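You operate a simulated robot arm through the tools that you are given. There is no shell and no other tool. Be economical: measure what you need, move in short steps, check, and stop when the job is done.

You run a simulated two-armed robot. Do the job below in one go: nothing can be reset, and whatever is moved stays where it is left.

TASK
Wipe up the spill on the top of the small table with the red rag and put it back.

The check looks at the end state, three seconds after you hand in, the way a careful person would. Anything else that was tipped, shoved, dropped, spilled or broken makes it a failure.

THE ROBOT
Two 7-joint arms with two-finger parallel grippers on one trunk, on a base that drives. Base frame: it is fixed to the floor where the robot stands at the start and does not move with it; the origin is under the middle of the robot, x ahead of it, y to its left, z up; the surface under the hand at the start is at about z = 0.95. Lengths are in m, angles in degrees, forces in N, time in s.
The left shoulder is at the start at [0.05, 0.168, 1.207], the right one opposite. With the tool pointing down near the work surface each hand reaches from about 0.22 to 0.66 m from the robot's upright axis, wherever it stands, measured 20 degrees to its own side. Payload 1.57 kg a hand.
The tool frame of a hand sits at the grasp point between the pads (the TCP): z along the fingers, y along the line on which they close. The tips reach 0.03 m beyond it. Largest opening 0.08 m; finger width 0.017, thickness 0.012; the body of the gripper, 0.04 by 0.082 m, starts 0.08 m behind the TCP.
Orientation is that of the tool frame in the base frame, as [roll, pitch, yaw] about the fixed x, y, z axes, in that order (R = Rz(yaw) Ry(pitch) Rx(roll)). With the fingers straight down and closing along the base's y, the tool's x points along the base's -x, its y along +y and its z along -z.

THE INTERFACE
- The arms move only by the tool servo_tool. It takes "left_targets", "right_targets" or both (then of equal length, played together; a hand with none holds still); each is a list of rows, each a list of 7 numbers: the opening, from 0 (shut) to 1 (fully open), then the shift along the tool's x, y, z in m, then the turn, a rotation vector about the tool's x, y, z in degrees. In form: [[hand, tx, ty, tz, ax, ay, az], ...]. A call has 1 to 10 rows; each row shifts and turns the commanded pose from where the row before left it, along the tool's axes as they then stand. Rows are played at 5 a second. More than 0.05 m and 8.6 degrees between two rows, or a gripper value outside its range, and nothing of the call is played. A pose out of reach is approached as far as the arm can. The call stops where the force on the tool passes 40 N (or 10 N more than at its start, if that is more) or the arm is blocked; 0.2 s more then pass. The fingers move at their own pace (about 0.045 m/s each) and stop on an object; they squeeze with about 33 N. The grip force told is the motor's: it shows also when the fingers shut on nothing. Time passes only in rows, and 0.2 s behind the last, so rows that do not move let the fingers close. It gives the time, the measured TCP pose, the force on the tool (base axes), the opening and the grip force at its end, in the units of the frame above (readings bear some noise), with the torque about the TCP (base axes, N m) and any sound that the robot's microphone picked up.
- Cameras (640 x 400 px; columns grow to the right, rows downward): "scene" is now at [0.128, -0.0089, 1.4185]; the picture's right is [-0.08, -1.00, 0.00], its down [-0.55, 0.05, -0.83] and it looks along [0.83, -0.07, -0.55] (base axes); focal length 254 px, centre (320, 200). "left" rides on the left gripper at [0.072, 0.007, -0.122] in its tool frame; the picture's right is [-0.09, 1.00, 0.00], its down [-0.84, -0.08, -0.54] and it looks along [-0.54, -0.05, 0.84] (tool axes); focal length 238 px, centre (320, 200). "right" rides on the right gripper at [0.072, -0.007, -0.122] in its tool frame; the picture's right is [0.09, 1.00, 0.00], its down [-0.84, 0.08, -0.54] and it looks along [-0.54, 0.05, 0.84] (tool axes); focal length 238 px, centre (320, 200). There is no depth. A picture from a camera that has moved, and an enlarged one, comes with that camera's place and axes in the base frame and with its lens.
- camera(camera): a new picture of that camera. No time passes.
- raise_lower(by): slides the trunk up (or, below 0, down) by that many m; the arms and the scene camera ride with it, the base frame stays. It gives what a move gives, with no picture.
- drive_base(legs): drives the robot by 1 to 6 legs, each [ahead, left, turn to the left] in m, m and degrees, along the robot's own axes; the way and the turn of a leg run together, so that a leg with both is an arc; at most 1.5 m and 180 degrees a leg. The arms and the cameras ride along, it lands a little off, and it stops where it bumps. It gives what a move gives.
- head_to(pan, tilt): turns the head with the scene camera to pan (to the left, within 80 degrees either way) and tilt (down, from -29 to 69), counted from straight ahead of the robot. It gives what a move gives.
- enlarge(camera, box): a new picture of the part [left, top, right, bottom] of that camera's present view, enlarged. No time passes.
- job_done(): hands the job in; it is judged then, once.

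Go step by step. Nothing tells you exact positions but the pictures and the camera data: compare them with the known pose of the tool, close in by small moves and look again before you grip or let go. The budget is 120 turns and 100 pictures, counting those below and the enlarged ones. Unless the task says otherwise, let go and move clear before handing in, and close with one line.

The tools are called after "Request:" as a command line: name --argument value ..., lists and objects as JSON in quotes. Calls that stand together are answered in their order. servo_tool: Moves the arms, as the interface text tells. Its arguments: {"type":"object","properties":{"left_targets":{"type":"array","items":{"type":"array","items":{"type":"number"}}},"right_targets":{"type":"array","items":{"type":"array","items":{"type":"number"}}}},"required":[]} The other tools are called the same way: raise_lower (by) slides the trunk up or down; drive_base (legs) drives the base; head_to (pan, tilt) turns the head that bears the scene camera; camera (camera) takes a picture; enlarge (camera, box) takes an enlarged picture of a part of a camera's view; job_done () hands the job in.

At the start:

```text
time_s: 0.0
left_tcp_pos: [0.4607, 0.1114, 1.2126]
left_orientation: [-180.0, 0.1, -179.8]
left_contact_force: [-0.2, 0.3, 0.0]
left_moment: [0.0, -0.01, 0.0]
left_finger_gap: 0.0799
left_finger_force: 0.0
right_tcp_pos: [0.4775, -0.228, 1.1858]
right_orientation: [179.9, 0.0, 180.0]
right_contact_force: [0.0, -0.9, -0.7]
right_moment: [-0.01, 0.01, 0.05]
right_finger_gap: 0.08
right_finger_force: 0.0
trunk travel left (down, up): [-0.375, 0.068]
robot x, y, heading: [-0.0029, 0.0009, 0.0]
head pan, tilt: [-4.8, 33.6]
```

scene: 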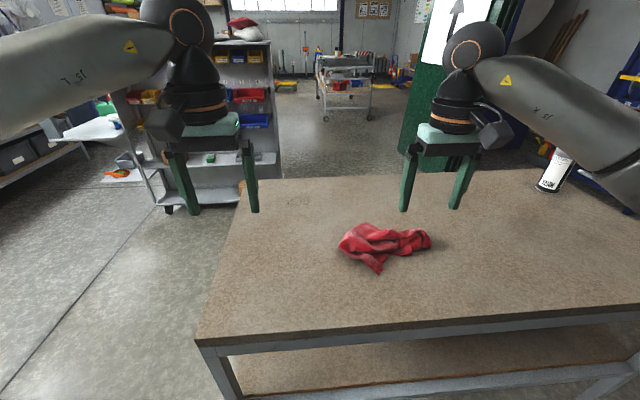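
right: 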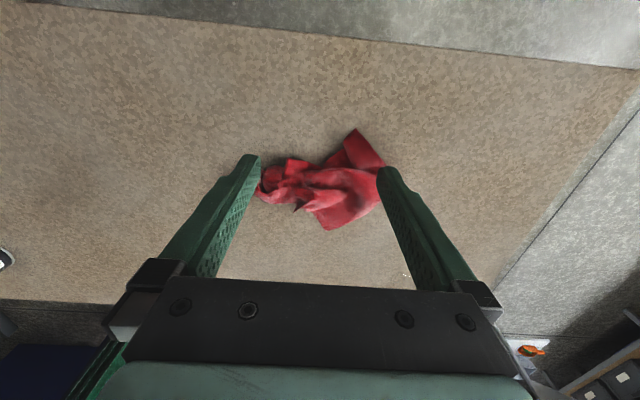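
left: 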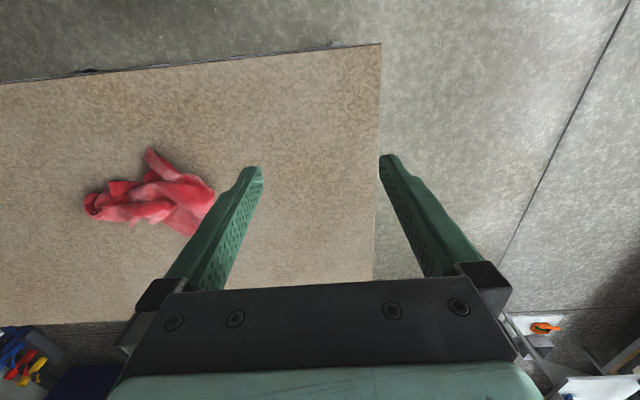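

I see a red rag on the bench in front of me, but no spill there; the small table must be elsewhere. I'll look around with the head.

Request:
head_to --pan 60 --tilt 25

Request:
camera --camera "scene"

Request:
head_to --pan -60 --tilt 25

Request:
camera --camera "scene"

Request:
head_to --pan 0 --tilt 15

Request:
camera --camera "scene"

```text
time_s: 1.4
left_tcp_pos: [0.4607, 0.1123, 1.2125]
left_orientation: [-179.9, 0.0, -179.9]
left_contact_force: [0.4, 0.7, 0.2]
left_moment: [0.0, -0.01, 0.01]
left_finger_gap: 0.0801
left_finger_force: 0.1
right_tcp_pos: [0.4774, -0.2286, 1.1854]
right_orientation: [180.0, 0.0, 179.9]
right_contact_force: [0.6, 1.2, 0.6]
right_moment: [0.0, -0.01, -0.02]
right_finger_gap: 0.0801
right_finger_force: 0.0
trunk travel left (down, up): [-0.375, 0.068]
robot x, y, heading: [0.0002, -0.0005, 0.0]
head pan, tilt: [60.0, 25.0]
```

```text
96 pictures are left
camera scene: at [0.0856, 0.0784, 1.432], right [0.87, -0.5, 0.0], down [-0.21, -0.37, -0.91], along [0.45, 0.78, -0.42], focal length 254 px, centre (320, 200)
```

scene: 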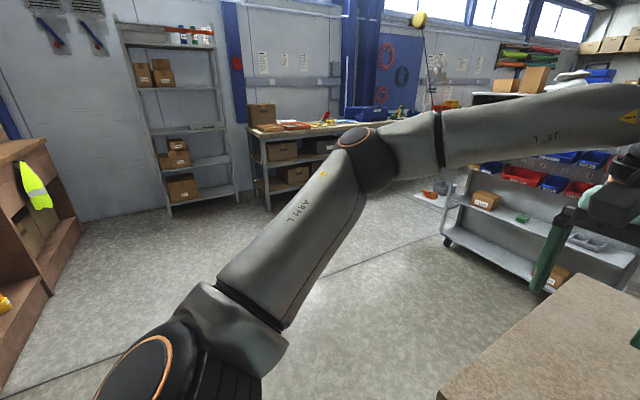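

```text
time_s: 3.4
left_tcp_pos: [0.4616, 0.1123, 1.2112]
left_orientation: [-179.9, 0.0, -179.9]
left_contact_force: [-0.7, 0.1, -1.0]
left_moment: [-0.04, -0.01, -0.01]
left_finger_gap: 0.0801
left_finger_force: 0.0
right_tcp_pos: [0.4779, -0.2293, 1.1852]
right_orientation: [-180.0, 0.0, 179.9]
right_contact_force: [0.3, 0.0, -0.9]
right_moment: [-0.01, 0.01, 0.01]
right_finger_gap: 0.0798
right_finger_force: 0.1
trunk travel left (down, up): [-0.375, 0.068]
robot x, y, heading: [-0.0016, 0.0, -0.1]
head pan, tilt: [-60.0, 25.0]
```

```text
95 pictures are left
camera scene: at [0.0856, -0.0812, 1.432], right [-0.87, -0.5, 0.0], down [-0.21, 0.37, -0.91], along [0.45, -0.78, -0.42], focal length 254 px, centre (320, 200)
```

scene: 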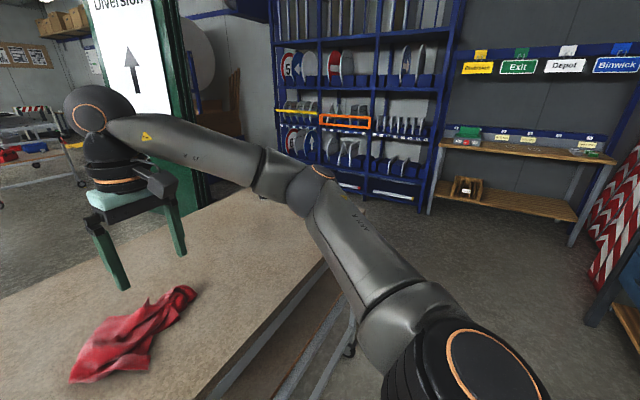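

```text
time_s: 4.7
left_tcp_pos: [0.4618, 0.1114, 1.2118]
left_orientation: [-179.9, -0.1, -180.0]
left_contact_force: [-0.5, 0.2, -0.1]
left_moment: [-0.03, 0.01, -0.03]
left_finger_gap: 0.0802
left_finger_force: 0.0
right_tcp_pos: [0.4778, -0.2281, 1.1863]
right_orientation: [-180.0, 0.0, -180.0]
right_contact_force: [0.5, 0.4, -0.3]
right_moment: [0.03, 0.0, -0.03]
right_finger_gap: 0.08
right_finger_force: 0.0
trunk travel left (down, up): [-0.375, 0.068]
robot x, y, heading: [-0.0011, -0.0026, -0.1]
head pan, tilt: [0.0, 15.0]
```

```text
94 pictures are left
camera scene: at [0.1329, -0.0014, 1.4483], right [0.0, -1.0, 0.0], down [-0.26, 0.0, -0.97], along [0.97, 0.0, -0.26], focal length 254 px, centre (320, 200)
```

scene: 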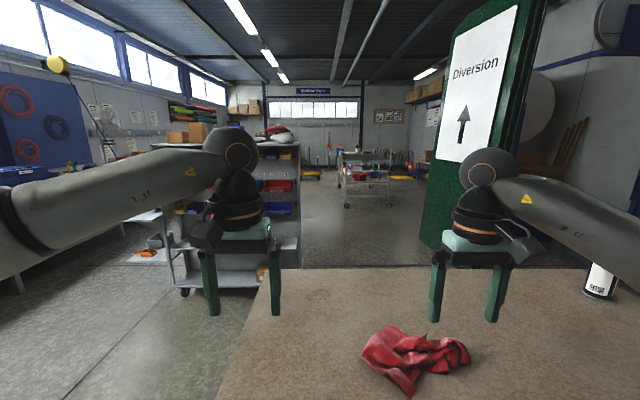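

The bench ahead may or may not be the "small table"; there's a faint mark on it near the left. I'll enlarge that and also look further, behind me.

Request:
head_to --pan 0 --tilt 45

Request:
camera --camera "scene"

Request:
enlarge --camera "scene" --box '[220, 80, 420, 205]'

Request:
enlarge --camera "right" --box '[200, 100, 520, 300]'

Request:
enlarge --camera "left" --box '[0, 40, 400, 290]'

```text
time_s: 5.6
left_tcp_pos: [0.4607, 0.1122, 1.2117]
left_orientation: [-180.0, 0.0, 180.0]
left_contact_force: [0.1, -0.8, 0.7]
left_moment: [-0.04, -0.02, 0.03]
left_finger_gap: 0.0801
left_finger_force: 0.0
right_tcp_pos: [0.4767, -0.2282, 1.1855]
right_orientation: [-180.0, 0.0, -180.0]
right_contact_force: [-0.4, 0.1, -0.2]
right_moment: [0.0, 0.0, 0.02]
right_finger_gap: 0.0799
right_finger_force: 0.2
trunk travel left (down, up): [-0.375, 0.068]
robot x, y, heading: [-0.0028, -0.001, 0.2]
head pan, tilt: [0.0, 45.0]
```

```text
93 pictures are left
camera scene: at [0.1208, -0.0014, 1.4015], right [0.0, -1.0, 0.0], down [-0.71, 0.0, -0.71], along [0.71, 0.0, -0.71], focal length 254 px, centre (320, 200)
```

scene: 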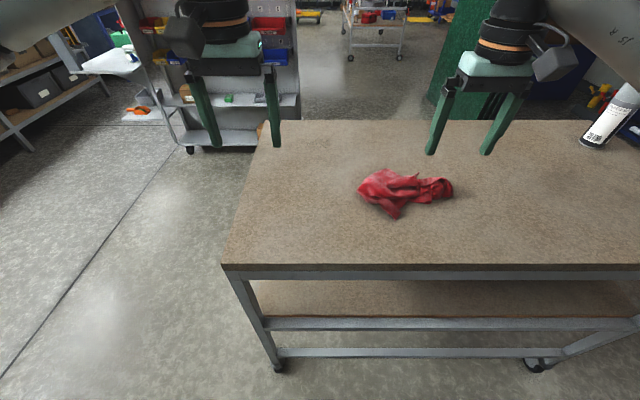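

```text
3.20 times, centred on (320, 142) of scene
camera zoom: at [0.1208, -0.0014, 1.4015], right [0.0, -1.0, 0.0], down [-0.71, 0.0, -0.71], along [0.71, 0.0, -0.71], focal length 813 px, centre (320, 384)
```

zoom: 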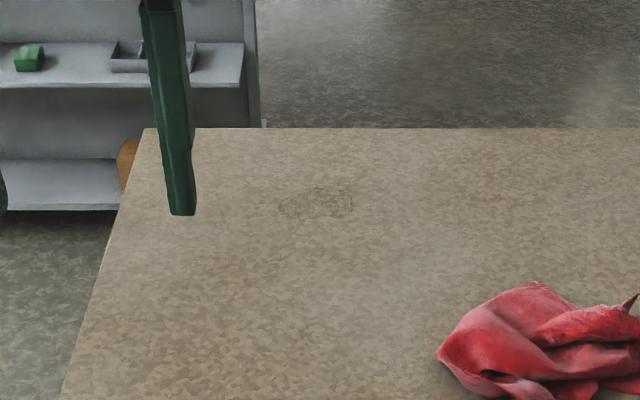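

```text
2.00 times, centred on (360, 200) of right
camera zoom: at [0.405, -0.2357, 1.307], right [-0.09, 1.0, 0.0], down [0.84, 0.08, 0.54], along [0.54, 0.05, -0.84], focal length 477 px, centre (240, 200)
```

zoom: 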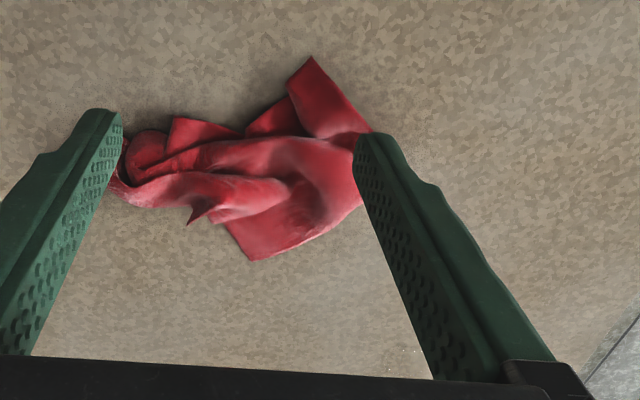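

```text
1.60 times, centred on (200, 165) of left
camera zoom: at [0.3889, 0.1197, 1.3349], right [0.09, 1.0, 0.0], down [0.84, -0.08, 0.54], along [0.54, -0.05, -0.84], focal length 381 px, centre (512, 256)
```

zoom: 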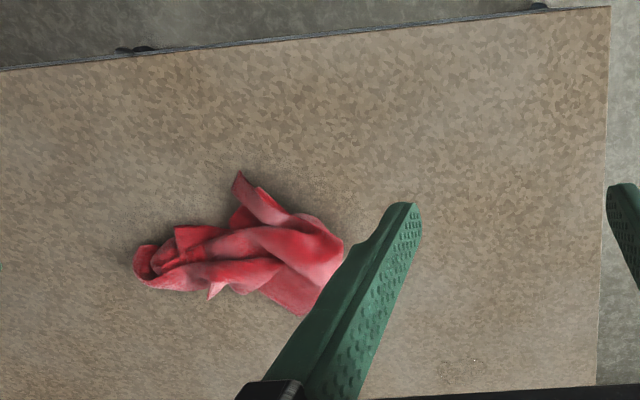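

There's a faint clear patch on this bench at about (0.83, 0.0), agreed by three cameras; the rag is around (0.61, -0.21). I'll check the sides for another, smaller table, and zoom on the patch.

Request:
enlarge --camera "scene" --box '[290, 125, 354, 165]'

Request:
head_to --pan 80 --tilt 35

Request:
camera --camera "scene"

Request:
head_to --pan -80 --tilt 35

Request:
camera --camera "scene"

Request:
head_to --pan -40 --tilt 30

Request:
camera --camera "scene"

```text
10.00 times, centred on (322, 145) of scene
camera zoom: at [0.1208, -0.0014, 1.4015], right [0.0, -1.0, 0.0], down [-0.71, 0.0, -0.71], along [0.71, 0.0, -0.71], focal length 2541 px, centre (300, 750)
```

zoom: 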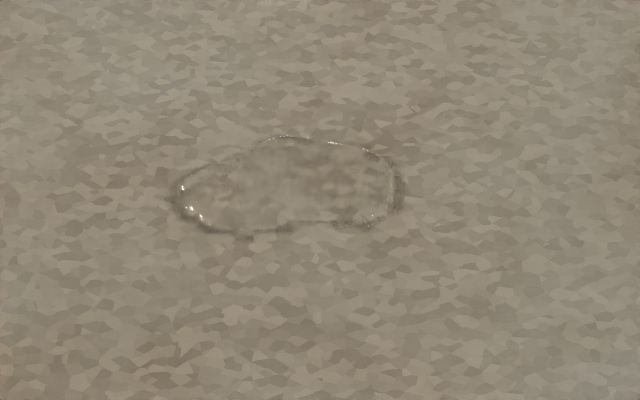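

```text
time_s: 7.1
left_tcp_pos: [0.4605, 0.1127, 1.212]
left_orientation: [-180.0, 0.0, -180.0]
left_contact_force: [0.7, 0.3, 0.4]
left_moment: [0.01, -0.02, 0.01]
left_finger_gap: 0.0801
left_finger_force: 0.0
right_tcp_pos: [0.4775, -0.2285, 1.1851]
right_orientation: [180.0, 0.0, -180.0]
right_contact_force: [-0.7, -0.1, -1.1]
right_moment: [-0.01, 0.01, -0.01]
right_finger_gap: 0.08
right_finger_force: 0.1
trunk travel left (down, up): [-0.375, 0.068]
robot x, y, heading: [-0.003, -0.0012, 0.2]
head pan, tilt: [80.0, 35.0]
```

```text
88 pictures are left
camera scene: at [0.0548, 0.0853, 1.4163], right [0.98, -0.17, 0.0], down [-0.1, -0.56, -0.82], along [0.14, 0.81, -0.57], focal length 254 px, centre (320, 200)
```

scene: 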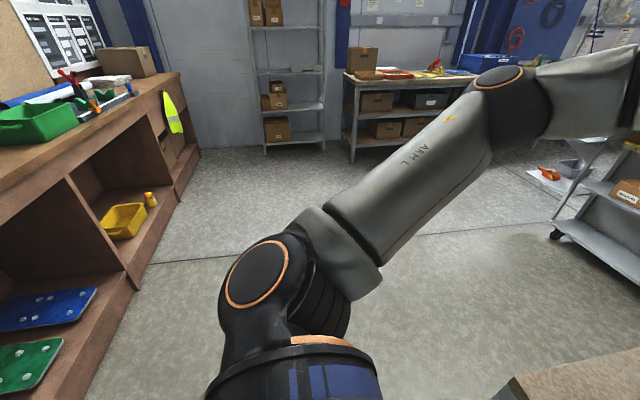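

```text
time_s: 9.6
left_tcp_pos: [0.4612, 0.1115, 1.2118]
left_orientation: [180.0, 0.1, -179.9]
left_contact_force: [0.1, 0.1, 1.6]
left_moment: [-0.02, -0.01, 0.0]
left_finger_gap: 0.0801
left_finger_force: 0.0
right_tcp_pos: [0.478, -0.2277, 1.1868]
right_orientation: [-180.0, 0.1, -180.0]
right_contact_force: [0.8, 0.1, 0.6]
right_moment: [-0.02, -0.02, -0.05]
right_finger_gap: 0.0798
right_finger_force: 0.1
trunk travel left (down, up): [-0.375, 0.068]
robot x, y, heading: [0.0047, -0.0014, -0.1]
head pan, tilt: [-80.0, 35.0]
```

```text
87 pictures are left
camera scene: at [0.0548, -0.0881, 1.4163], right [-0.98, -0.17, 0.0], down [-0.1, 0.56, -0.82], along [0.14, -0.81, -0.57], focal length 254 px, centre (320, 200)
```

scene: 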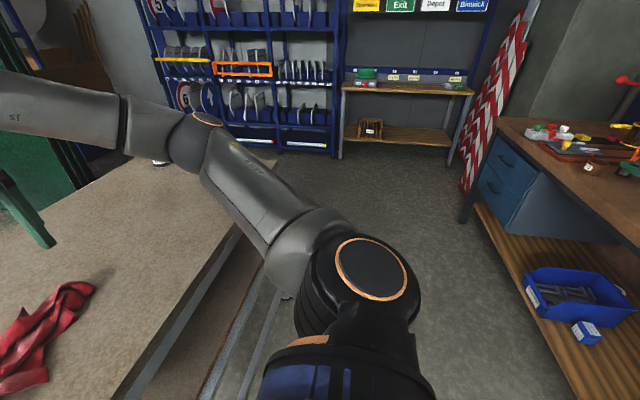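

```text
time_s: 10.7
left_tcp_pos: [0.4609, 0.1118, 1.2113]
left_orientation: [-180.0, 0.0, -179.9]
left_contact_force: [0.0, 0.8, -0.7]
left_moment: [0.02, 0.01, 0.0]
left_finger_gap: 0.08
left_finger_force: 0.1
right_tcp_pos: [0.4786, -0.2282, 1.1861]
right_orientation: [-179.9, -0.1, 180.0]
right_contact_force: [-0.9, -0.6, -0.1]
right_moment: [0.02, -0.02, -0.02]
right_finger_gap: 0.0802
right_finger_force: 0.0
trunk travel left (down, up): [-0.375, 0.068]
robot x, y, heading: [-0.0004, -0.0013, 0.0]
head pan, tilt: [-40.0, 30.0]
```

```text
86 pictures are left
camera scene: at [0.1088, -0.0596, 1.4241], right [-0.64, -0.77, 0.0], down [-0.38, 0.32, -0.87], along [0.66, -0.56, -0.5], focal length 254 px, centre (320, 200)
```

scene: 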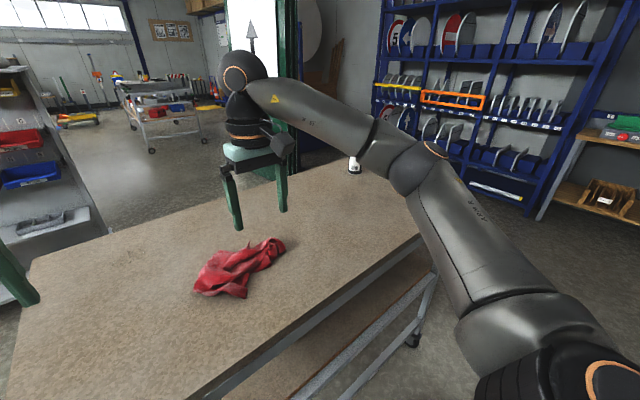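

The patch is a real clear puddle on this table, about 7 x 6 cm at (0.83, 0.0), so this is the table. I'll bring the right hand above the rag at about (0.60, -0.20) and look.

Request:
servo_tool --right_targets '[[1, -0.04, 0.01, 0.03, 0, 0, 0], [1, -0.04, 0.01, 0.03, 0, 0, 0], [1, -0.035, 0.01, 0.03, 0, 0, 0], [1, 0, 0, 0.02, 0, 0, 0]]'

Request:
head_to --pan -10 --tilt 45

Request:
camera --camera "right"

Request:
camera --camera "scene"

```text
refused: row 1 steps farther than a row can; nothing moved
```

```text
time_s: 11.6
left_tcp_pos: [0.4599, 0.1115, 1.2129]
left_orientation: [179.9, 0.0, -179.8]
left_contact_force: [0.2, 0.8, -0.2]
left_moment: [0.0, -0.01, 0.0]
left_finger_gap: 0.08
left_finger_force: 0.1
right_tcp_pos: [0.4772, -0.2292, 1.186]
right_orientation: [-180.0, 0.1, 179.9]
right_contact_force: [-0.1, 1.1, 0.4]
right_moment: [0.05, -0.01, 0.01]
right_finger_gap: 0.0799
right_finger_force: 0.1
trunk travel left (down, up): [-0.375, 0.068]
robot x, y, heading: [0.0015, 0.0016, -0.3]
head pan, tilt: [-10.0, 45.0]
```

```text
85 pictures are left
camera right: at [0.405, -0.2357, 1.307], right [-0.09, 1.0, 0.0], down [0.84, 0.08, 0.54], along [0.54, 0.05, -0.84], focal length 238 px, centre (320, 200)
```

right: 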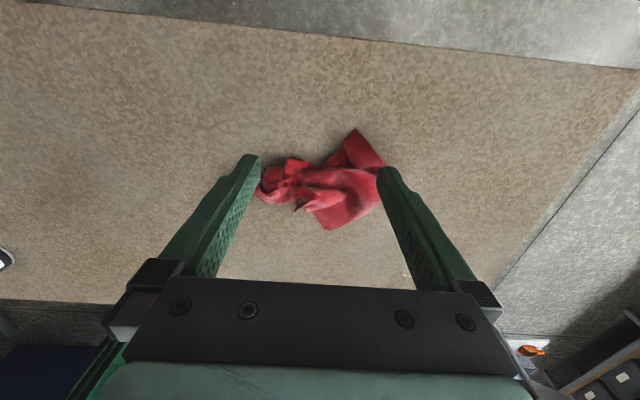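

```text
84 pictures are left
camera scene: at [0.1196, -0.0156, 1.4015], right [-0.17, -0.98, 0.0], down [-0.7, 0.12, -0.71], along [0.7, -0.12, -0.71], focal length 254 px, centre (320, 200)
```

scene: 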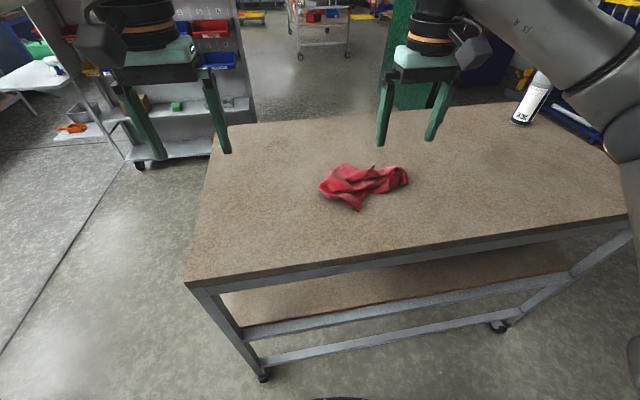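

The rag lies as before; the row step was just too long. Moving the right hand over it in smaller rows.

Request:
servo_tool --right_targets '[[1, -0.024, 0.005, 0.022, 0, 0, 0], [1, -0.024, 0.005, 0.022, 0, 0, 0], [1, -0.024, 0.005, 0.022, 0, 0, 0], [1, -0.024, 0.005, 0.022, 0, 0, 0], [1, -0.02, 0.005, 0.022, 0, 0, 0]]'

Request:
camera --camera "right"

Request:
enlarge --camera "scene" --box '[280, 110, 440, 210]'

```text
time_s: 12.8
left_tcp_pos: [0.4619, 0.1114, 1.2121]
left_orientation: [-180.0, 0.0, -179.9]
left_contact_force: [0.4, 0.0, -0.4]
left_moment: [-0.01, 0.0, 0.0]
left_finger_gap: 0.0798
left_finger_force: 0.0
right_tcp_pos: [0.5961, -0.2047, 1.0739]
right_orientation: [180.0, 0.0, -179.9]
right_contact_force: [0.2, -0.2, -0.3]
right_moment: [0.0, 0.01, 0.0]
right_finger_gap: 0.08
right_finger_force: 0.1
trunk travel left (down, up): [-0.375, 0.068]
robot x, y, heading: [-0.0006, -0.0017, -0.2]
head pan, tilt: [-10.0, 45.0]
```

```text
83 pictures are left
camera right: at [0.5226, -0.2111, 1.1947], right [-0.09, 1.0, 0.0], down [0.84, 0.08, 0.54], along [0.54, 0.05, -0.84], focal length 238 px, centre (320, 200)
```

right: 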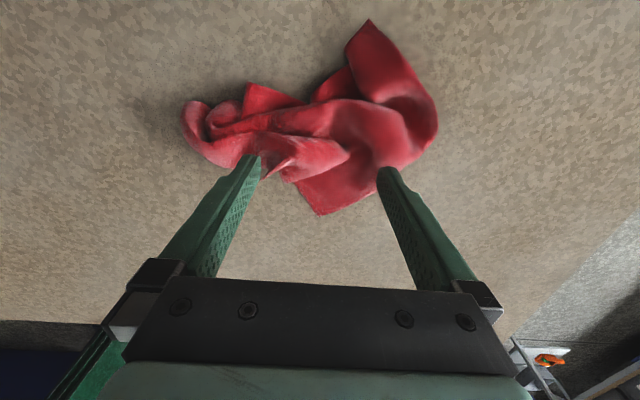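

```text
4.00 times, centred on (360, 160) of scene
camera zoom: at [0.12, -0.0152, 1.4014], right [-0.17, -0.98, 0.0], down [-0.7, 0.12, -0.71], along [0.7, -0.12, -0.71], focal length 1016 px, centre (160, 360)
```

zoom: 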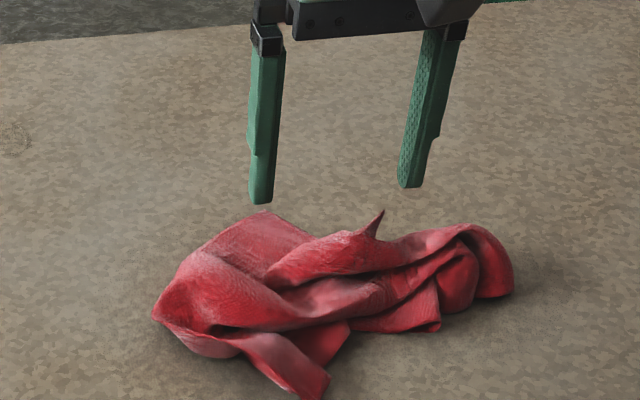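

The rag's bundle runs roughly along y, about 8 cm wide across x, so gripping it across x is best. I'll turn the right hand by 90° above it and look again.

Request:
servo_tool --right_targets '[[1, 0, 0, 0, 0, 0, 8.5], [1, 0, 0, 0, 0, 0, 8.5], [1, 0, 0, 0, 0, 0, 8.5], [1, 0, 0, 0, 0, 0, 8.5], [1, 0, 0, 0, 0, 0, 8.5], [1, 0, 0, 0, 0, 0, 8.5], [1, 0, 0, 0, 0, 0, 8.5], [1, 0, 0, 0, 0, 0, 8.5], [1, 0, 0, 0, 0, 0, 8.5], [1, 0, 0, 0, 0, 0, 8.5]]'

Request:
camera --camera "right"

Request:
enlarge --camera "scene" --box '[280, 110, 440, 210]'

```text
time_s: 15.0
left_tcp_pos: [0.4605, 0.112, 1.2127]
left_orientation: [180.0, 0.0, -179.9]
left_contact_force: [0.2, 0.1, -0.1]
left_moment: [0.01, -0.03, 0.02]
left_finger_gap: 0.0801
left_finger_force: 0.1
right_tcp_pos: [0.5949, -0.2032, 1.0754]
right_orientation: [180.0, 0.0, 94.7]
right_contact_force: [-0.3, -0.3, 0.3]
right_moment: [-0.01, 0.01, -0.01]
right_finger_gap: 0.08
right_finger_force: 0.1
trunk travel left (down, up): [-0.375, 0.068]
robot x, y, heading: [0.003, -0.0006, 0.0]
head pan, tilt: [-10.0, 45.0]
```

```text
81 pictures are left
camera right: at [0.5803, -0.133, 1.1973], right [0.98, 0.18, 0.0], down [0.15, -0.83, 0.54], along [0.1, -0.53, -0.84], focal length 238 px, centre (320, 200)
```

right: 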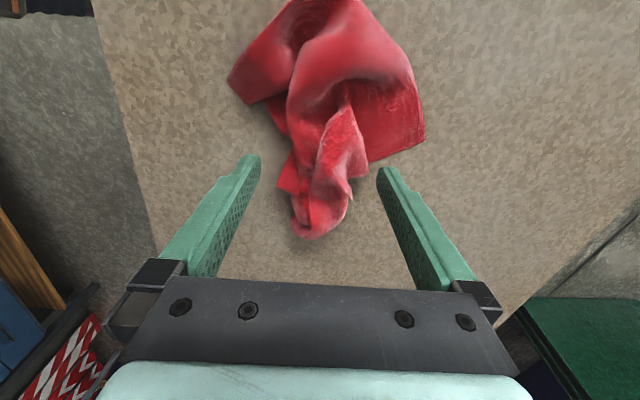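

```text
4.00 times, centred on (360, 160) of scene
camera zoom: at [0.1196, -0.0155, 1.4015], right [-0.17, -0.98, 0.0], down [-0.7, 0.12, -0.71], along [0.7, -0.12, -0.71], focal length 1016 px, centre (160, 360)
```

zoom: 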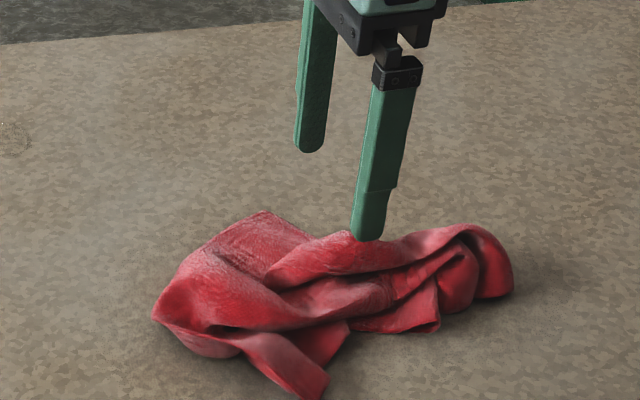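

The hand is centred over the ridge of the rag (pixel ~322,134). I'll go down about 8.5 cm, to a TCP height of about 0.99, and look.

Request:
servo_tool --right_targets '[[1, 0, 0, 0.03, 0, 0, 0], [1, 0, 0, 0.03, 0, 0, 0], [1, 0, 0, 0.015, 0, 0, 0], [1, 0, 0, 0.01, 0, 0, 0]]'

Request:
camera --camera "right"

Request:
enlarge --camera "scene" --box '[280, 110, 440, 210]'

```text
time_s: 16.0
left_tcp_pos: [0.4607, 0.1118, 1.2113]
left_orientation: [180.0, 0.0, -179.9]
left_contact_force: [0.1, 0.3, 0.4]
left_moment: [-0.01, 0.0, 0.0]
left_finger_gap: 0.0797
left_finger_force: 0.1
right_tcp_pos: [0.5933, -0.2041, 0.9906]
right_orientation: [180.0, 0.1, 94.9]
right_contact_force: [-0.6, 0.6, -0.7]
right_moment: [-0.01, 0.04, 0.01]
right_finger_gap: 0.0796
right_finger_force: 0.0
trunk travel left (down, up): [-0.375, 0.068]
robot x, y, heading: [0.0046, -0.0025, 0.2]
head pan, tilt: [-10.0, 45.0]
```

```text
79 pictures are left
camera right: at [0.5805, -0.1332, 1.1113], right [0.98, 0.18, 0.0], down [0.15, -0.83, 0.54], along [0.1, -0.53, -0.84], focal length 238 px, centre (320, 200)
```

right: 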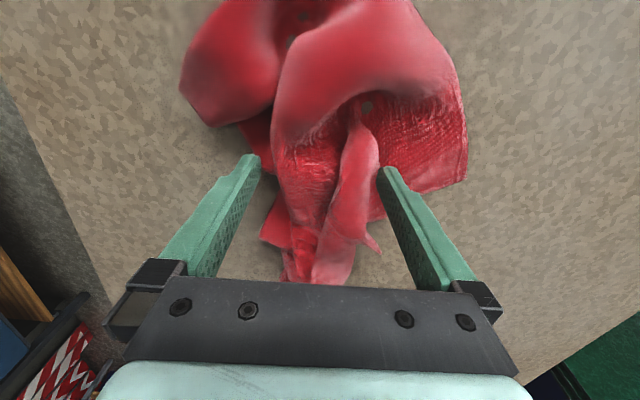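

```text
4.00 times, centred on (360, 160) of scene
camera zoom: at [0.1197, -0.0155, 1.4015], right [-0.17, -0.98, 0.0], down [-0.7, 0.12, -0.71], along [0.7, -0.12, -0.71], focal length 1016 px, centre (160, 360)
```

zoom: 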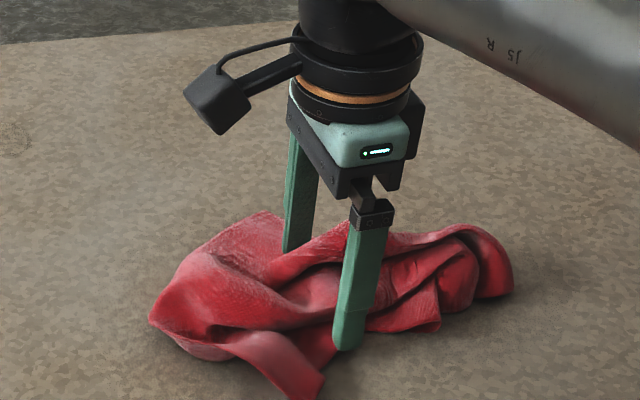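

The fingers straddle the rag's ridge with the tips about 1 cm above the table. Closing.

Request:
servo_tool --right_targets '[[1, 0, 0, 0.004, 0, 0, 0], [0, 0, 0, 0, 0, 0, 0], [0, 0, 0, 0, 0, 0, 0], [0, 0, 0, 0, 0, 0, 0], [0, 0, 0, 0, 0, 0, 0], [0, 0, 0, 0, 0, 0, 0], [0, 0, 0, 0, 0, 0, 0]]'

Request:
camera --camera "right"

Request:
enlarge --camera "scene" --box '[280, 110, 440, 210]'

```text
time_s: 17.6
left_tcp_pos: [0.4609, 0.112, 1.2133]
left_orientation: [179.9, 0.0, -179.9]
left_contact_force: [0.3, 0.8, -0.5]
left_moment: [0.01, 0.01, -0.02]
left_finger_gap: 0.0801
left_finger_force: 0.3
right_tcp_pos: [0.5933, -0.2033, 0.988]
right_orientation: [179.8, 0.0, 95.0]
right_contact_force: [0.2, -0.1, 4.8]
right_moment: [0.05, -0.01, 0.03]
right_finger_gap: 0.005
right_finger_force: 25.4
trunk travel left (down, up): [-0.375, 0.068]
robot x, y, heading: [0.0033, -0.0016, 0.0]
head pan, tilt: [-10.0, 45.0]
```

```text
77 pictures are left
camera right: at [0.5799, -0.1328, 1.1086], right [0.98, 0.18, 0.0], down [0.15, -0.83, 0.54], along [0.1, -0.53, -0.84], focal length 238 px, centre (320, 200)
```

right: 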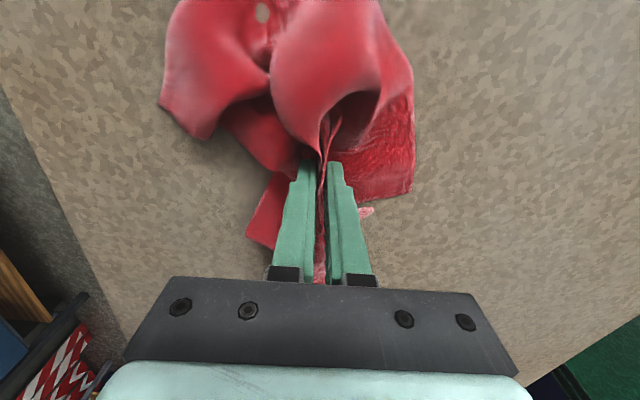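

```text
4.00 times, centred on (360, 160) of scene
camera zoom: at [0.1191, -0.0154, 1.4016], right [-0.17, -0.98, 0.0], down [-0.7, 0.12, -0.71], along [0.7, -0.12, -0.71], focal length 1016 px, centre (160, 360)
```

zoom: 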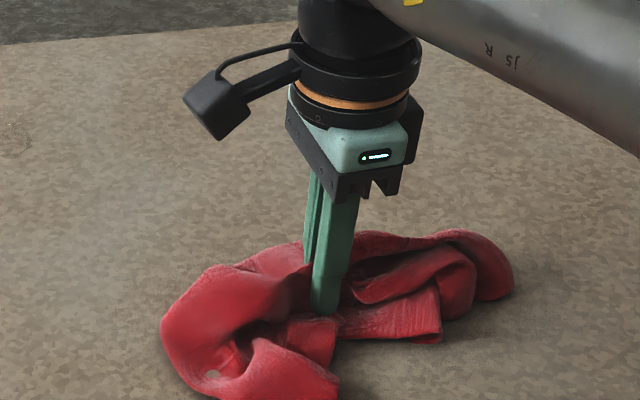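

The rag is gripped (gap 5 mm, 25 N). The spill is too far from here, so I'll lift the rag, tuck the hand in, and then drive round to the left end of the table, where the spill is only ~0.23 m from the edge.

Request:
servo_tool --right_targets '[[0, 0, 0, -0.03, 0, 0, 0], [0, 0, 0, -0.04, 0, 0, 0], [0, 0, 0, -0.045, 0, 0, 0], [0, 0, 0, -0.045, 0, 0, 0], [0, 0, 0, -0.045, 0, 0, 0], [0, 0, -0.04, -0.01, 0, 0, 0], [0, 0, -0.04, 0, 0, 0, 0], [0, 0, -0.04, 0, 0, 0, 0]]'

Request:
camera --camera "scene"

Request:
camera --camera "right"

```text
time_s: 19.4
left_tcp_pos: [0.46, 0.1117, 1.2135]
left_orientation: [-180.0, 0.0, -179.9]
left_contact_force: [0.5, 0.1, -0.3]
left_moment: [0.01, -0.02, 0.02]
left_finger_gap: 0.08
left_finger_force: 0.1
right_tcp_pos: [0.4752, -0.2171, 1.1998]
right_orientation: [180.0, 0.1, 94.8]
right_contact_force: [0.2, 0.0, -0.2]
right_moment: [0.01, 0.02, 0.02]
right_finger_gap: 0.0049
right_finger_force: 25.1
trunk travel left (down, up): [-0.375, 0.068]
robot x, y, heading: [0.0026, 0.0008, 0.4]
head pan, tilt: [-10.0, 45.0]
```

```text
75 pictures are left
camera scene: at [0.1187, -0.0164, 1.4016], right [-0.17, -0.98, 0.0], down [-0.7, 0.12, -0.71], along [0.7, -0.12, -0.71], focal length 254 px, centre (320, 200)
```

scene: 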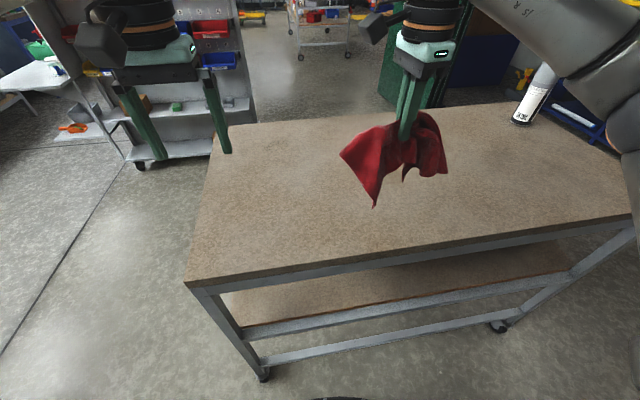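

```text
74 pictures are left
camera right: at [0.4608, -0.1467, 1.3216], right [0.98, 0.18, 0.0], down [0.15, -0.83, 0.54], along [0.1, -0.53, -0.84], focal length 238 px, centre (320, 200)
```

right: 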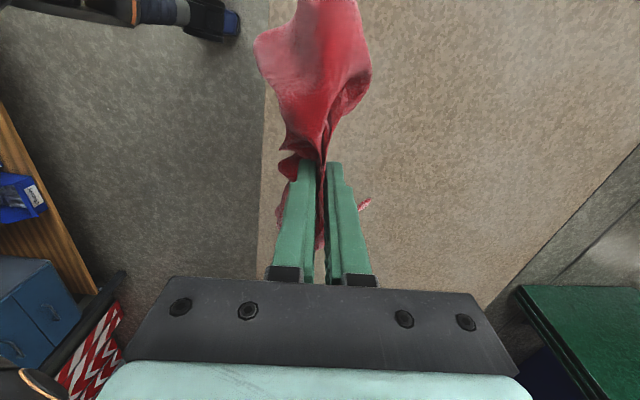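

The rag hangs firmly from the right hand. Driving back, left, ahead past the table's left side.

Request:
drive_base --legs '[[-0.2, 0, 0], [0, 0.9, 0]]'

Request:
head_to --pan 0 --tilt 40

Request:
camera --camera "scene"

```text
time_s: 28.8
left_tcp_pos: [0.2705, 0.9954, 1.2121]
left_orientation: [-180.0, 0.0, 178.8]
left_contact_force: [0.7, -0.3, 0.3]
left_moment: [0.02, -0.02, 0.02]
left_finger_gap: 0.08
left_finger_force: 0.0
right_tcp_pos: [0.2781, 0.6683, 1.2009]
right_orientation: [180.0, 0.1, 93.6]
right_contact_force: [-0.1, 0.0, 0.3]
right_moment: [0.01, 0.02, 0.01]
right_finger_gap: 0.0049
right_finger_force: 25.4
trunk travel left (down, up): [-0.375, 0.068]
robot x, y, heading: [-0.1942, 0.8931, -1.5]
head pan, tilt: [-10.0, 45.0]
```

```text
time_s: 29.5
left_tcp_pos: [0.2704, 0.997, 1.2127]
left_orientation: [179.9, 0.0, 178.8]
left_contact_force: [0.4, -0.2, 0.6]
left_moment: [0.0, 0.0, 0.02]
left_finger_gap: 0.08
left_finger_force: 0.1
right_tcp_pos: [0.2785, 0.6676, 1.2]
right_orientation: [180.0, 0.0, 93.6]
right_contact_force: [0.5, -0.3, -0.1]
right_moment: [0.03, 0.02, 0.05]
right_finger_gap: 0.005
right_finger_force: 25.5
trunk travel left (down, up): [-0.375, 0.068]
robot x, y, heading: [-0.1974, 0.8946, -1.2]
head pan, tilt: [0.0, 40.0]
```

```text
73 pictures are left
camera scene: at [-0.0679, 0.8898, 1.4087], right [-0.02, -1.0, 0.0], down [-0.64, 0.01, -0.77], along [0.77, -0.02, -0.64], focal length 254 px, centre (320, 200)
```

scene: 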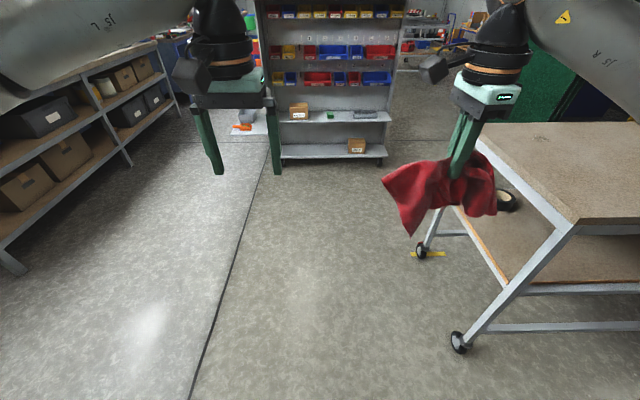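

The way is clear; the shelf stands at x≈2.2. Driving ahead 1.15 m and then turning right 90°.

Request:
drive_base --legs '[[1.15, 0, 1.2], [0, 0, -90]]'

Request:
camera --camera "scene"

```text
time_s: 39.2
left_tcp_pos: [1.0532, 0.423, 1.2123]
left_orientation: [180.0, 0.1, 90.0]
left_contact_force: [0.1, 0.0, 0.2]
left_moment: [-0.01, -0.04, 0.0]
left_finger_gap: 0.0801
left_finger_force: 0.1
right_tcp_pos: [0.727, 0.4082, 1.1995]
right_orientation: [-180.0, 0.1, 4.8]
right_contact_force: [-0.3, -0.8, 0.3]
right_moment: [0.01, 0.01, 0.07]
right_finger_gap: 0.0051
right_finger_force: 25.8
trunk travel left (down, up): [-0.375, 0.068]
robot x, y, heading: [0.9421, 0.8832, -90.3]
head pan, tilt: [0.0, 40.0]
```

```text
72 pictures are left
camera scene: at [0.942, 0.7568, 1.4087], right [-1.0, 0.0, 0.0], down [0.0, 0.64, -0.77], along [0.0, -0.77, -0.64], focal length 254 px, centre (320, 200)
```

scene: 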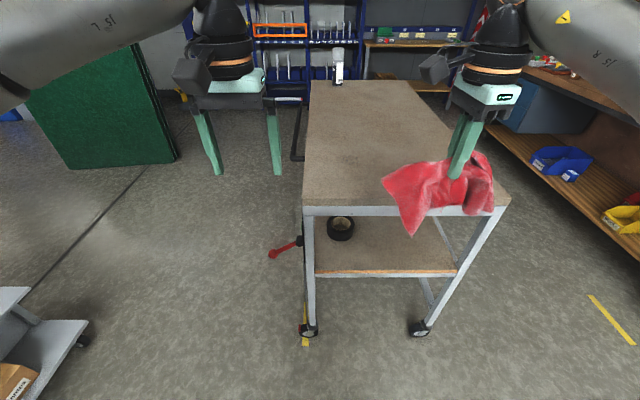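

I now face the table's left end (edge y≈0.23). Driving ahead 0.31 m to bring the spill in reach, leaving several cm from the edge.

Request:
drive_base --legs '[[0.31, 0, 0]]'

Request:
head_to --pan 0 --tilt 50

Request:
camera --camera "scene"

```text
time_s: 41.3
left_tcp_pos: [1.0549, 0.1138, 1.2114]
left_orientation: [180.0, 0.1, 90.1]
left_contact_force: [0.6, -0.4, -0.4]
left_moment: [0.03, -0.02, -0.02]
left_finger_gap: 0.0803
left_finger_force: 0.0
right_tcp_pos: [0.7271, 0.0981, 1.1984]
right_orientation: [180.0, 0.0, 4.9]
right_contact_force: [0.1, 0.0, 0.4]
right_moment: [0.02, -0.03, 0.07]
right_finger_gap: 0.0051
right_finger_force: 25.5
trunk travel left (down, up): [-0.375, 0.068]
robot x, y, heading: [0.9479, 0.5723, -90.2]
head pan, tilt: [0.0, 40.0]
```

```text
time_s: 42.0
left_tcp_pos: [1.0545, 0.1136, 1.2121]
left_orientation: [180.0, 0.0, 90.1]
left_contact_force: [0.0, -0.9, -0.5]
left_moment: [0.0, 0.0, 0.01]
left_finger_gap: 0.0801
left_finger_force: 0.1
right_tcp_pos: [0.7279, 0.0988, 1.2002]
right_orientation: [180.0, 0.1, 5.0]
right_contact_force: [0.5, 0.1, -0.3]
right_moment: [-0.07, -0.03, 0.04]
right_finger_gap: 0.0046
right_finger_force: 25.7
trunk travel left (down, up): [-0.375, 0.068]
robot x, y, heading: [0.9406, 0.5759, -90.1]
head pan, tilt: [0.0, 50.0]
```

```text
71 pictures are left
camera scene: at [0.942, 0.456, 1.3946], right [-1.0, 0.0, 0.0], down [0.0, 0.77, -0.64], along [0.0, -0.64, -0.77], focal length 254 px, centre (320, 200)
```

scene: 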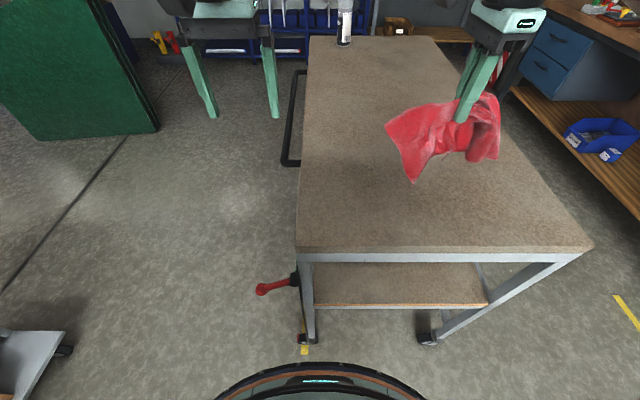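

I'm in place; the spill should appear near pixel (365,174). Zooming to localise it exactly.

Request:
enlarge --camera "scene" --box '[300, 135, 428, 215]'

Request:
camera --camera "right"

```text
5.00 times, centred on (364, 175) of scene
camera zoom: at [0.942, 0.456, 1.3946], right [-1.0, 0.0, 0.0], down [0.0, 0.77, -0.64], along [0.0, -0.64, -0.77], focal length 1271 px, centre (100, 325)
```

zoom: 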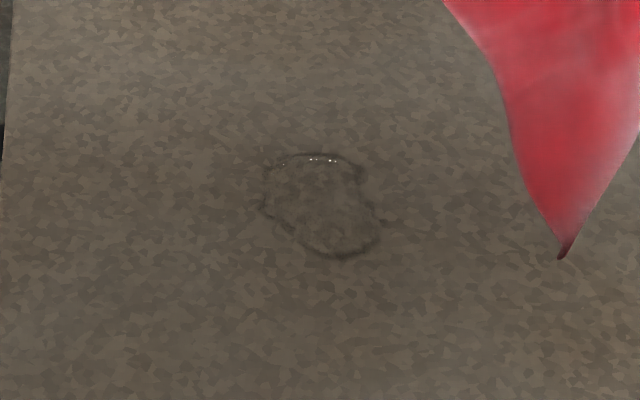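

```text
69 pictures are left
camera right: at [0.7972, 0.111, 1.3214], right [0.18, -0.98, 0.0], down [-0.83, -0.15, 0.54], along [-0.53, -0.1, -0.84], focal length 238 px, centre (320, 200)
```

right: 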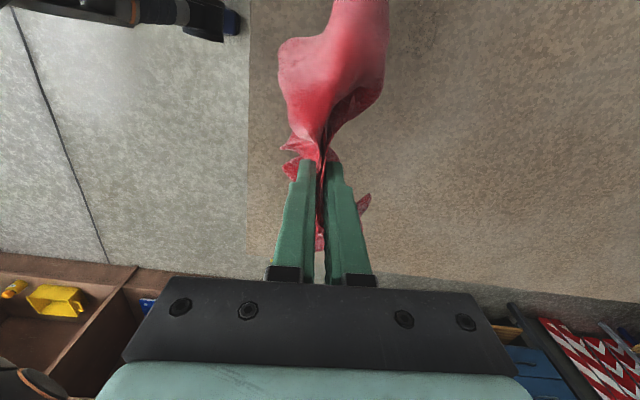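

The spill spans x 0.804–0.862, y −0.03–0.045, centred at (0.834, 0.008). I'll move the rag above it and lower to just above the table.

Request:
servo_tool --right_targets '[[0, 0.033, 0.033, 0, 0, 0, 0], [0, 0.033, 0.033, 0, 0, 0, 0], [0, 0.032, 0.034, 0, 0, 0, 0], [0, 0, 0, 0.045, 0, 0, 0], [0, 0, 0, 0.045, 0, 0, 0], [0, 0, 0, 0.045, 0, 0, 0], [0, 0, 0, 0.04, 0, 0, 0], [0, 0, 0, 0.02, 0, 0, 0]]'

Request:
enlarge --camera "scene" --box '[268, 115, 460, 235]'

Request:
camera --camera "right"

```text
time_s: 43.8
left_tcp_pos: [1.0548, 0.1134, 1.2116]
left_orientation: [180.0, 0.0, 90.1]
left_contact_force: [-0.5, 0.1, -0.3]
left_moment: [-0.01, -0.01, 0.0]
left_finger_gap: 0.08
left_finger_force: 0.0
right_tcp_pos: [0.833, 0.0078, 1.0033]
right_orientation: [-179.9, -0.1, 4.9]
right_contact_force: [-0.7, 0.3, -0.8]
right_moment: [0.01, 0.02, 0.07]
right_finger_gap: 0.005
right_finger_force: 25.5
trunk travel left (down, up): [-0.375, 0.068]
robot x, y, heading: [0.9402, 0.5742, -89.7]
head pan, tilt: [0.0, 50.0]
```

```text
3.33 times, centred on (364, 175) of scene
camera zoom: at [0.9419, 0.4558, 1.3946], right [-1.0, 0.0, 0.0], down [0.0, 0.77, -0.64], along [0.0, -0.64, -0.77], focal length 847 px, centre (173, 283)
```

zoom: 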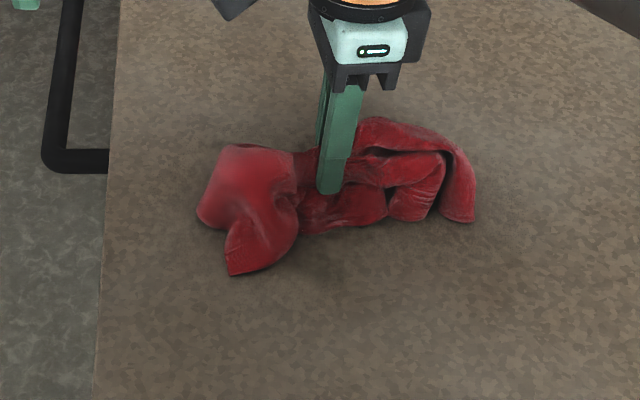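

```text
67 pictures are left
camera right: at [0.9034, 0.0202, 1.1253], right [0.18, -0.98, 0.0], down [-0.83, -0.15, 0.54], along [-0.53, -0.1, -0.84], focal length 238 px, centre (320, 200)
```

right: 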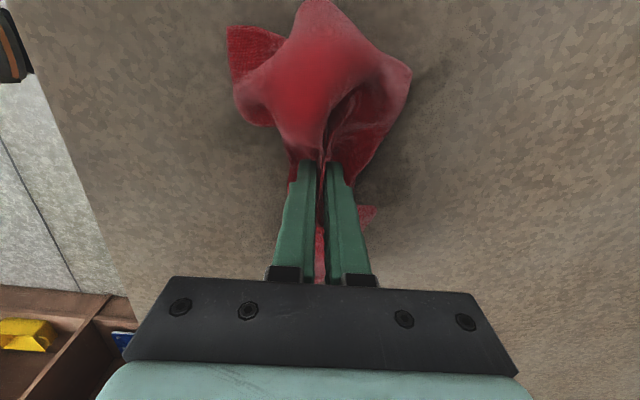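

The rag lies bunched on the spill. Lowering to press lightly.

Request:
servo_tool --right_targets '[[0, 0, 0, 0.008, 0, 0, 0], [0, 0, 0, 0.006, 0, 0, 0], [0, 0, 0, 0.003, 0, 0, 0]]'

```text
time_s: 44.6
left_tcp_pos: [1.0547, 0.1134, 1.213]
left_orientation: [179.9, 0.0, 90.1]
left_contact_force: [0.3, 0.4, -0.7]
left_moment: [-0.01, -0.03, 0.0]
left_finger_gap: 0.0798
left_finger_force: 0.1
right_tcp_pos: [0.8349, 0.0079, 0.9898]
right_orientation: [179.9, 0.0, 5.0]
right_contact_force: [0.7, -0.1, 1.5]
right_moment: [0.02, -0.03, 0.04]
right_finger_gap: 0.0051
right_finger_force: 24.9
trunk travel left (down, up): [-0.375, 0.068]
robot x, y, heading: [0.9462, 0.5734, -90.1]
head pan, tilt: [0.0, 50.0]
```

Light contact (1.5 N). Press a little more and do a first set of wiping strokes over the area.

Request:
servo_tool --right_targets '[[0, 0, 0, 0.004, 0, 0, 0], [0, 0.025, 0, 0, 0, 0, 0], [0, 0.025, 0, 0, 0, 0, 0], [0, -0.025, 0, 0, 0, 0, 0], [0, -0.025, 0, 0, 0, 0, 0], [0, -0.025, 0, 0, 0, 0, 0], [0, -0.025, 0, 0, 0, 0, 0], [0, 0, 0.025, 0, 0, 0, 0], [0, 0.025, 0, 0, 0, 0, 0], [0, 0.025, 0, 0, 0, 0, 0]]'

Request:
enlarge --camera "scene" --box '[268, 115, 460, 235]'

```text
time_s: 46.8
left_tcp_pos: [1.0558, 0.1152, 1.2123]
left_orientation: [180.0, 0.1, 90.1]
left_contact_force: [-0.4, 0.3, 0.5]
left_moment: [0.0, -0.01, -0.02]
left_finger_gap: 0.0801
left_finger_force: 0.2
right_tcp_pos: [0.8344, -0.0156, 0.9834]
right_orientation: [179.9, 0.0, 5.0]
right_contact_force: [-1.9, 0.9, 10.5]
right_moment: [0.02, 0.08, 0.06]
right_finger_gap: 0.005
right_finger_force: 24.8
trunk travel left (down, up): [-0.375, 0.068]
robot x, y, heading: [0.9432, 0.5715, -90.2]
head pan, tilt: [0.0, 50.0]
```

```text
3.33 times, centred on (364, 175) of scene
camera zoom: at [0.9424, 0.4569, 1.3947], right [-1.0, 0.0, 0.0], down [0.0, 0.77, -0.64], along [0.0, -0.64, -0.77], focal length 847 px, centre (173, 283)
```

zoom: 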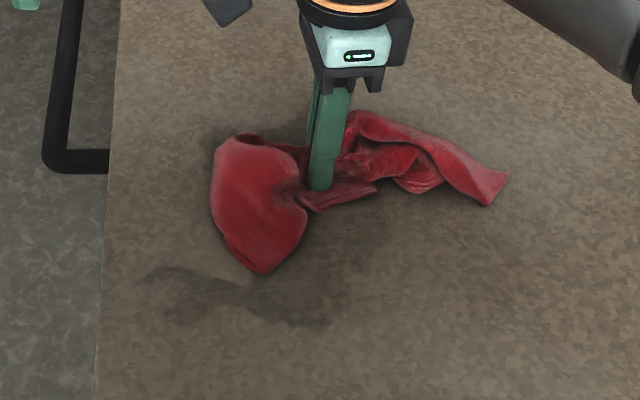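

The rag is absorbing but also left a damp smear toward the near side (y≈0.05–0.12, x≈0.83–0.95). I continue with overlapping strokes, working toward it.

Request:
servo_tool --right_targets '[[0, 0.04, 0, 0, 0, 0, 0], [0, 0.04, 0, 0, 0, 0, 0], [0, 0, -0.02, 0, 0, 0, 0], [0, -0.04, 0, 0, 0, 0, 0], [0, -0.04, 0, 0, 0, 0, 0], [0, -0.04, 0, 0, 0, 0, 0], [0, 0, -0.02, 0, 0, 0, 0], [0, 0.04, 0, 0, 0, 0, 0], [0, 0.04, 0, 0, 0, 0, 0], [0, 0.04, 0, 0, 0, 0, 0]]'

Request:
servo_tool --right_targets '[[0, 0, -0.02, 0, 0, 0, 0], [0, -0.04, 0, 0, 0, 0, 0], [0, -0.04, 0, 0, 0, 0, 0], [0, -0.04, 0, 0, 0, 0, 0], [0, 0, -0.02, 0, 0, 0, 0], [0, 0.04, 0, 0, 0, 0, 0], [0, 0.04, 0, 0, 0, 0, 0], [0, 0.04, 0, 0, 0, 0, 0], [0, 0.04, 0, 0, 0, 0, 0], [0, 0, -0.02, 0, 0, 0, 0]]'

Request:
enlarge --camera "scene" --box '[268, 115, 460, 235]'

```text
time_s: 49.0
left_tcp_pos: [1.0554, 0.1132, 1.2125]
left_orientation: [-179.9, 0.1, 90.0]
left_contact_force: [-0.2, -0.4, 0.1]
left_moment: [-0.01, 0.01, 0.01]
left_finger_gap: 0.08
left_finger_force: 0.1
right_tcp_pos: [0.9118, 0.0301, 0.9846]
right_orientation: [180.0, 0.0, 5.0]
right_contact_force: [-0.8, 0.1, 3.6]
right_moment: [0.03, 0.0, 0.02]
right_finger_gap: 0.0051
right_finger_force: 25.1
trunk travel left (down, up): [-0.375, 0.068]
robot x, y, heading: [0.9429, 0.5741, -89.8]
head pan, tilt: [0.0, 50.0]
```

```text
time_s: 51.2
left_tcp_pos: [1.0533, 0.1135, 1.2132]
left_orientation: [179.9, 0.1, 90.1]
left_contact_force: [0.0, -0.1, -0.6]
left_moment: [-0.01, -0.01, 0.02]
left_finger_gap: 0.0801
left_finger_force: 0.1
right_tcp_pos: [0.9457, 0.0926, 0.9856]
right_orientation: [179.9, 0.0, 4.8]
right_contact_force: [0.1, 0.0, 0.6]
right_moment: [0.0, 0.01, 0.05]
right_finger_gap: 0.0047
right_finger_force: 25.3
trunk travel left (down, up): [-0.375, 0.068]
robot x, y, heading: [0.9437, 0.5782, -89.7]
head pan, tilt: [0.0, 50.0]
```

```text
3.33 times, centred on (364, 175) of scene
camera zoom: at [0.9413, 0.4562, 1.3945], right [-1.0, 0.0, 0.0], down [0.0, 0.77, -0.64], along [0.0, -0.64, -0.77], focal length 847 px, centre (173, 283)
```

zoom: 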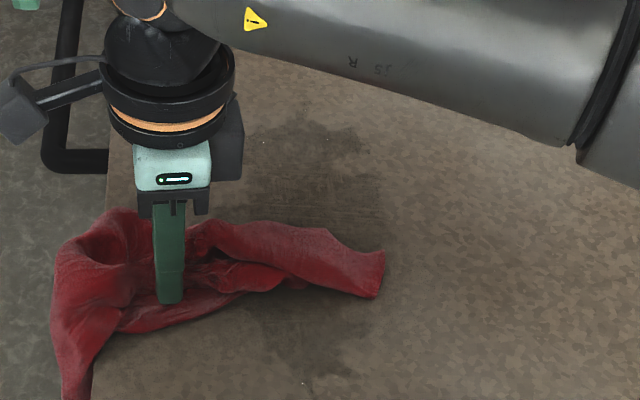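

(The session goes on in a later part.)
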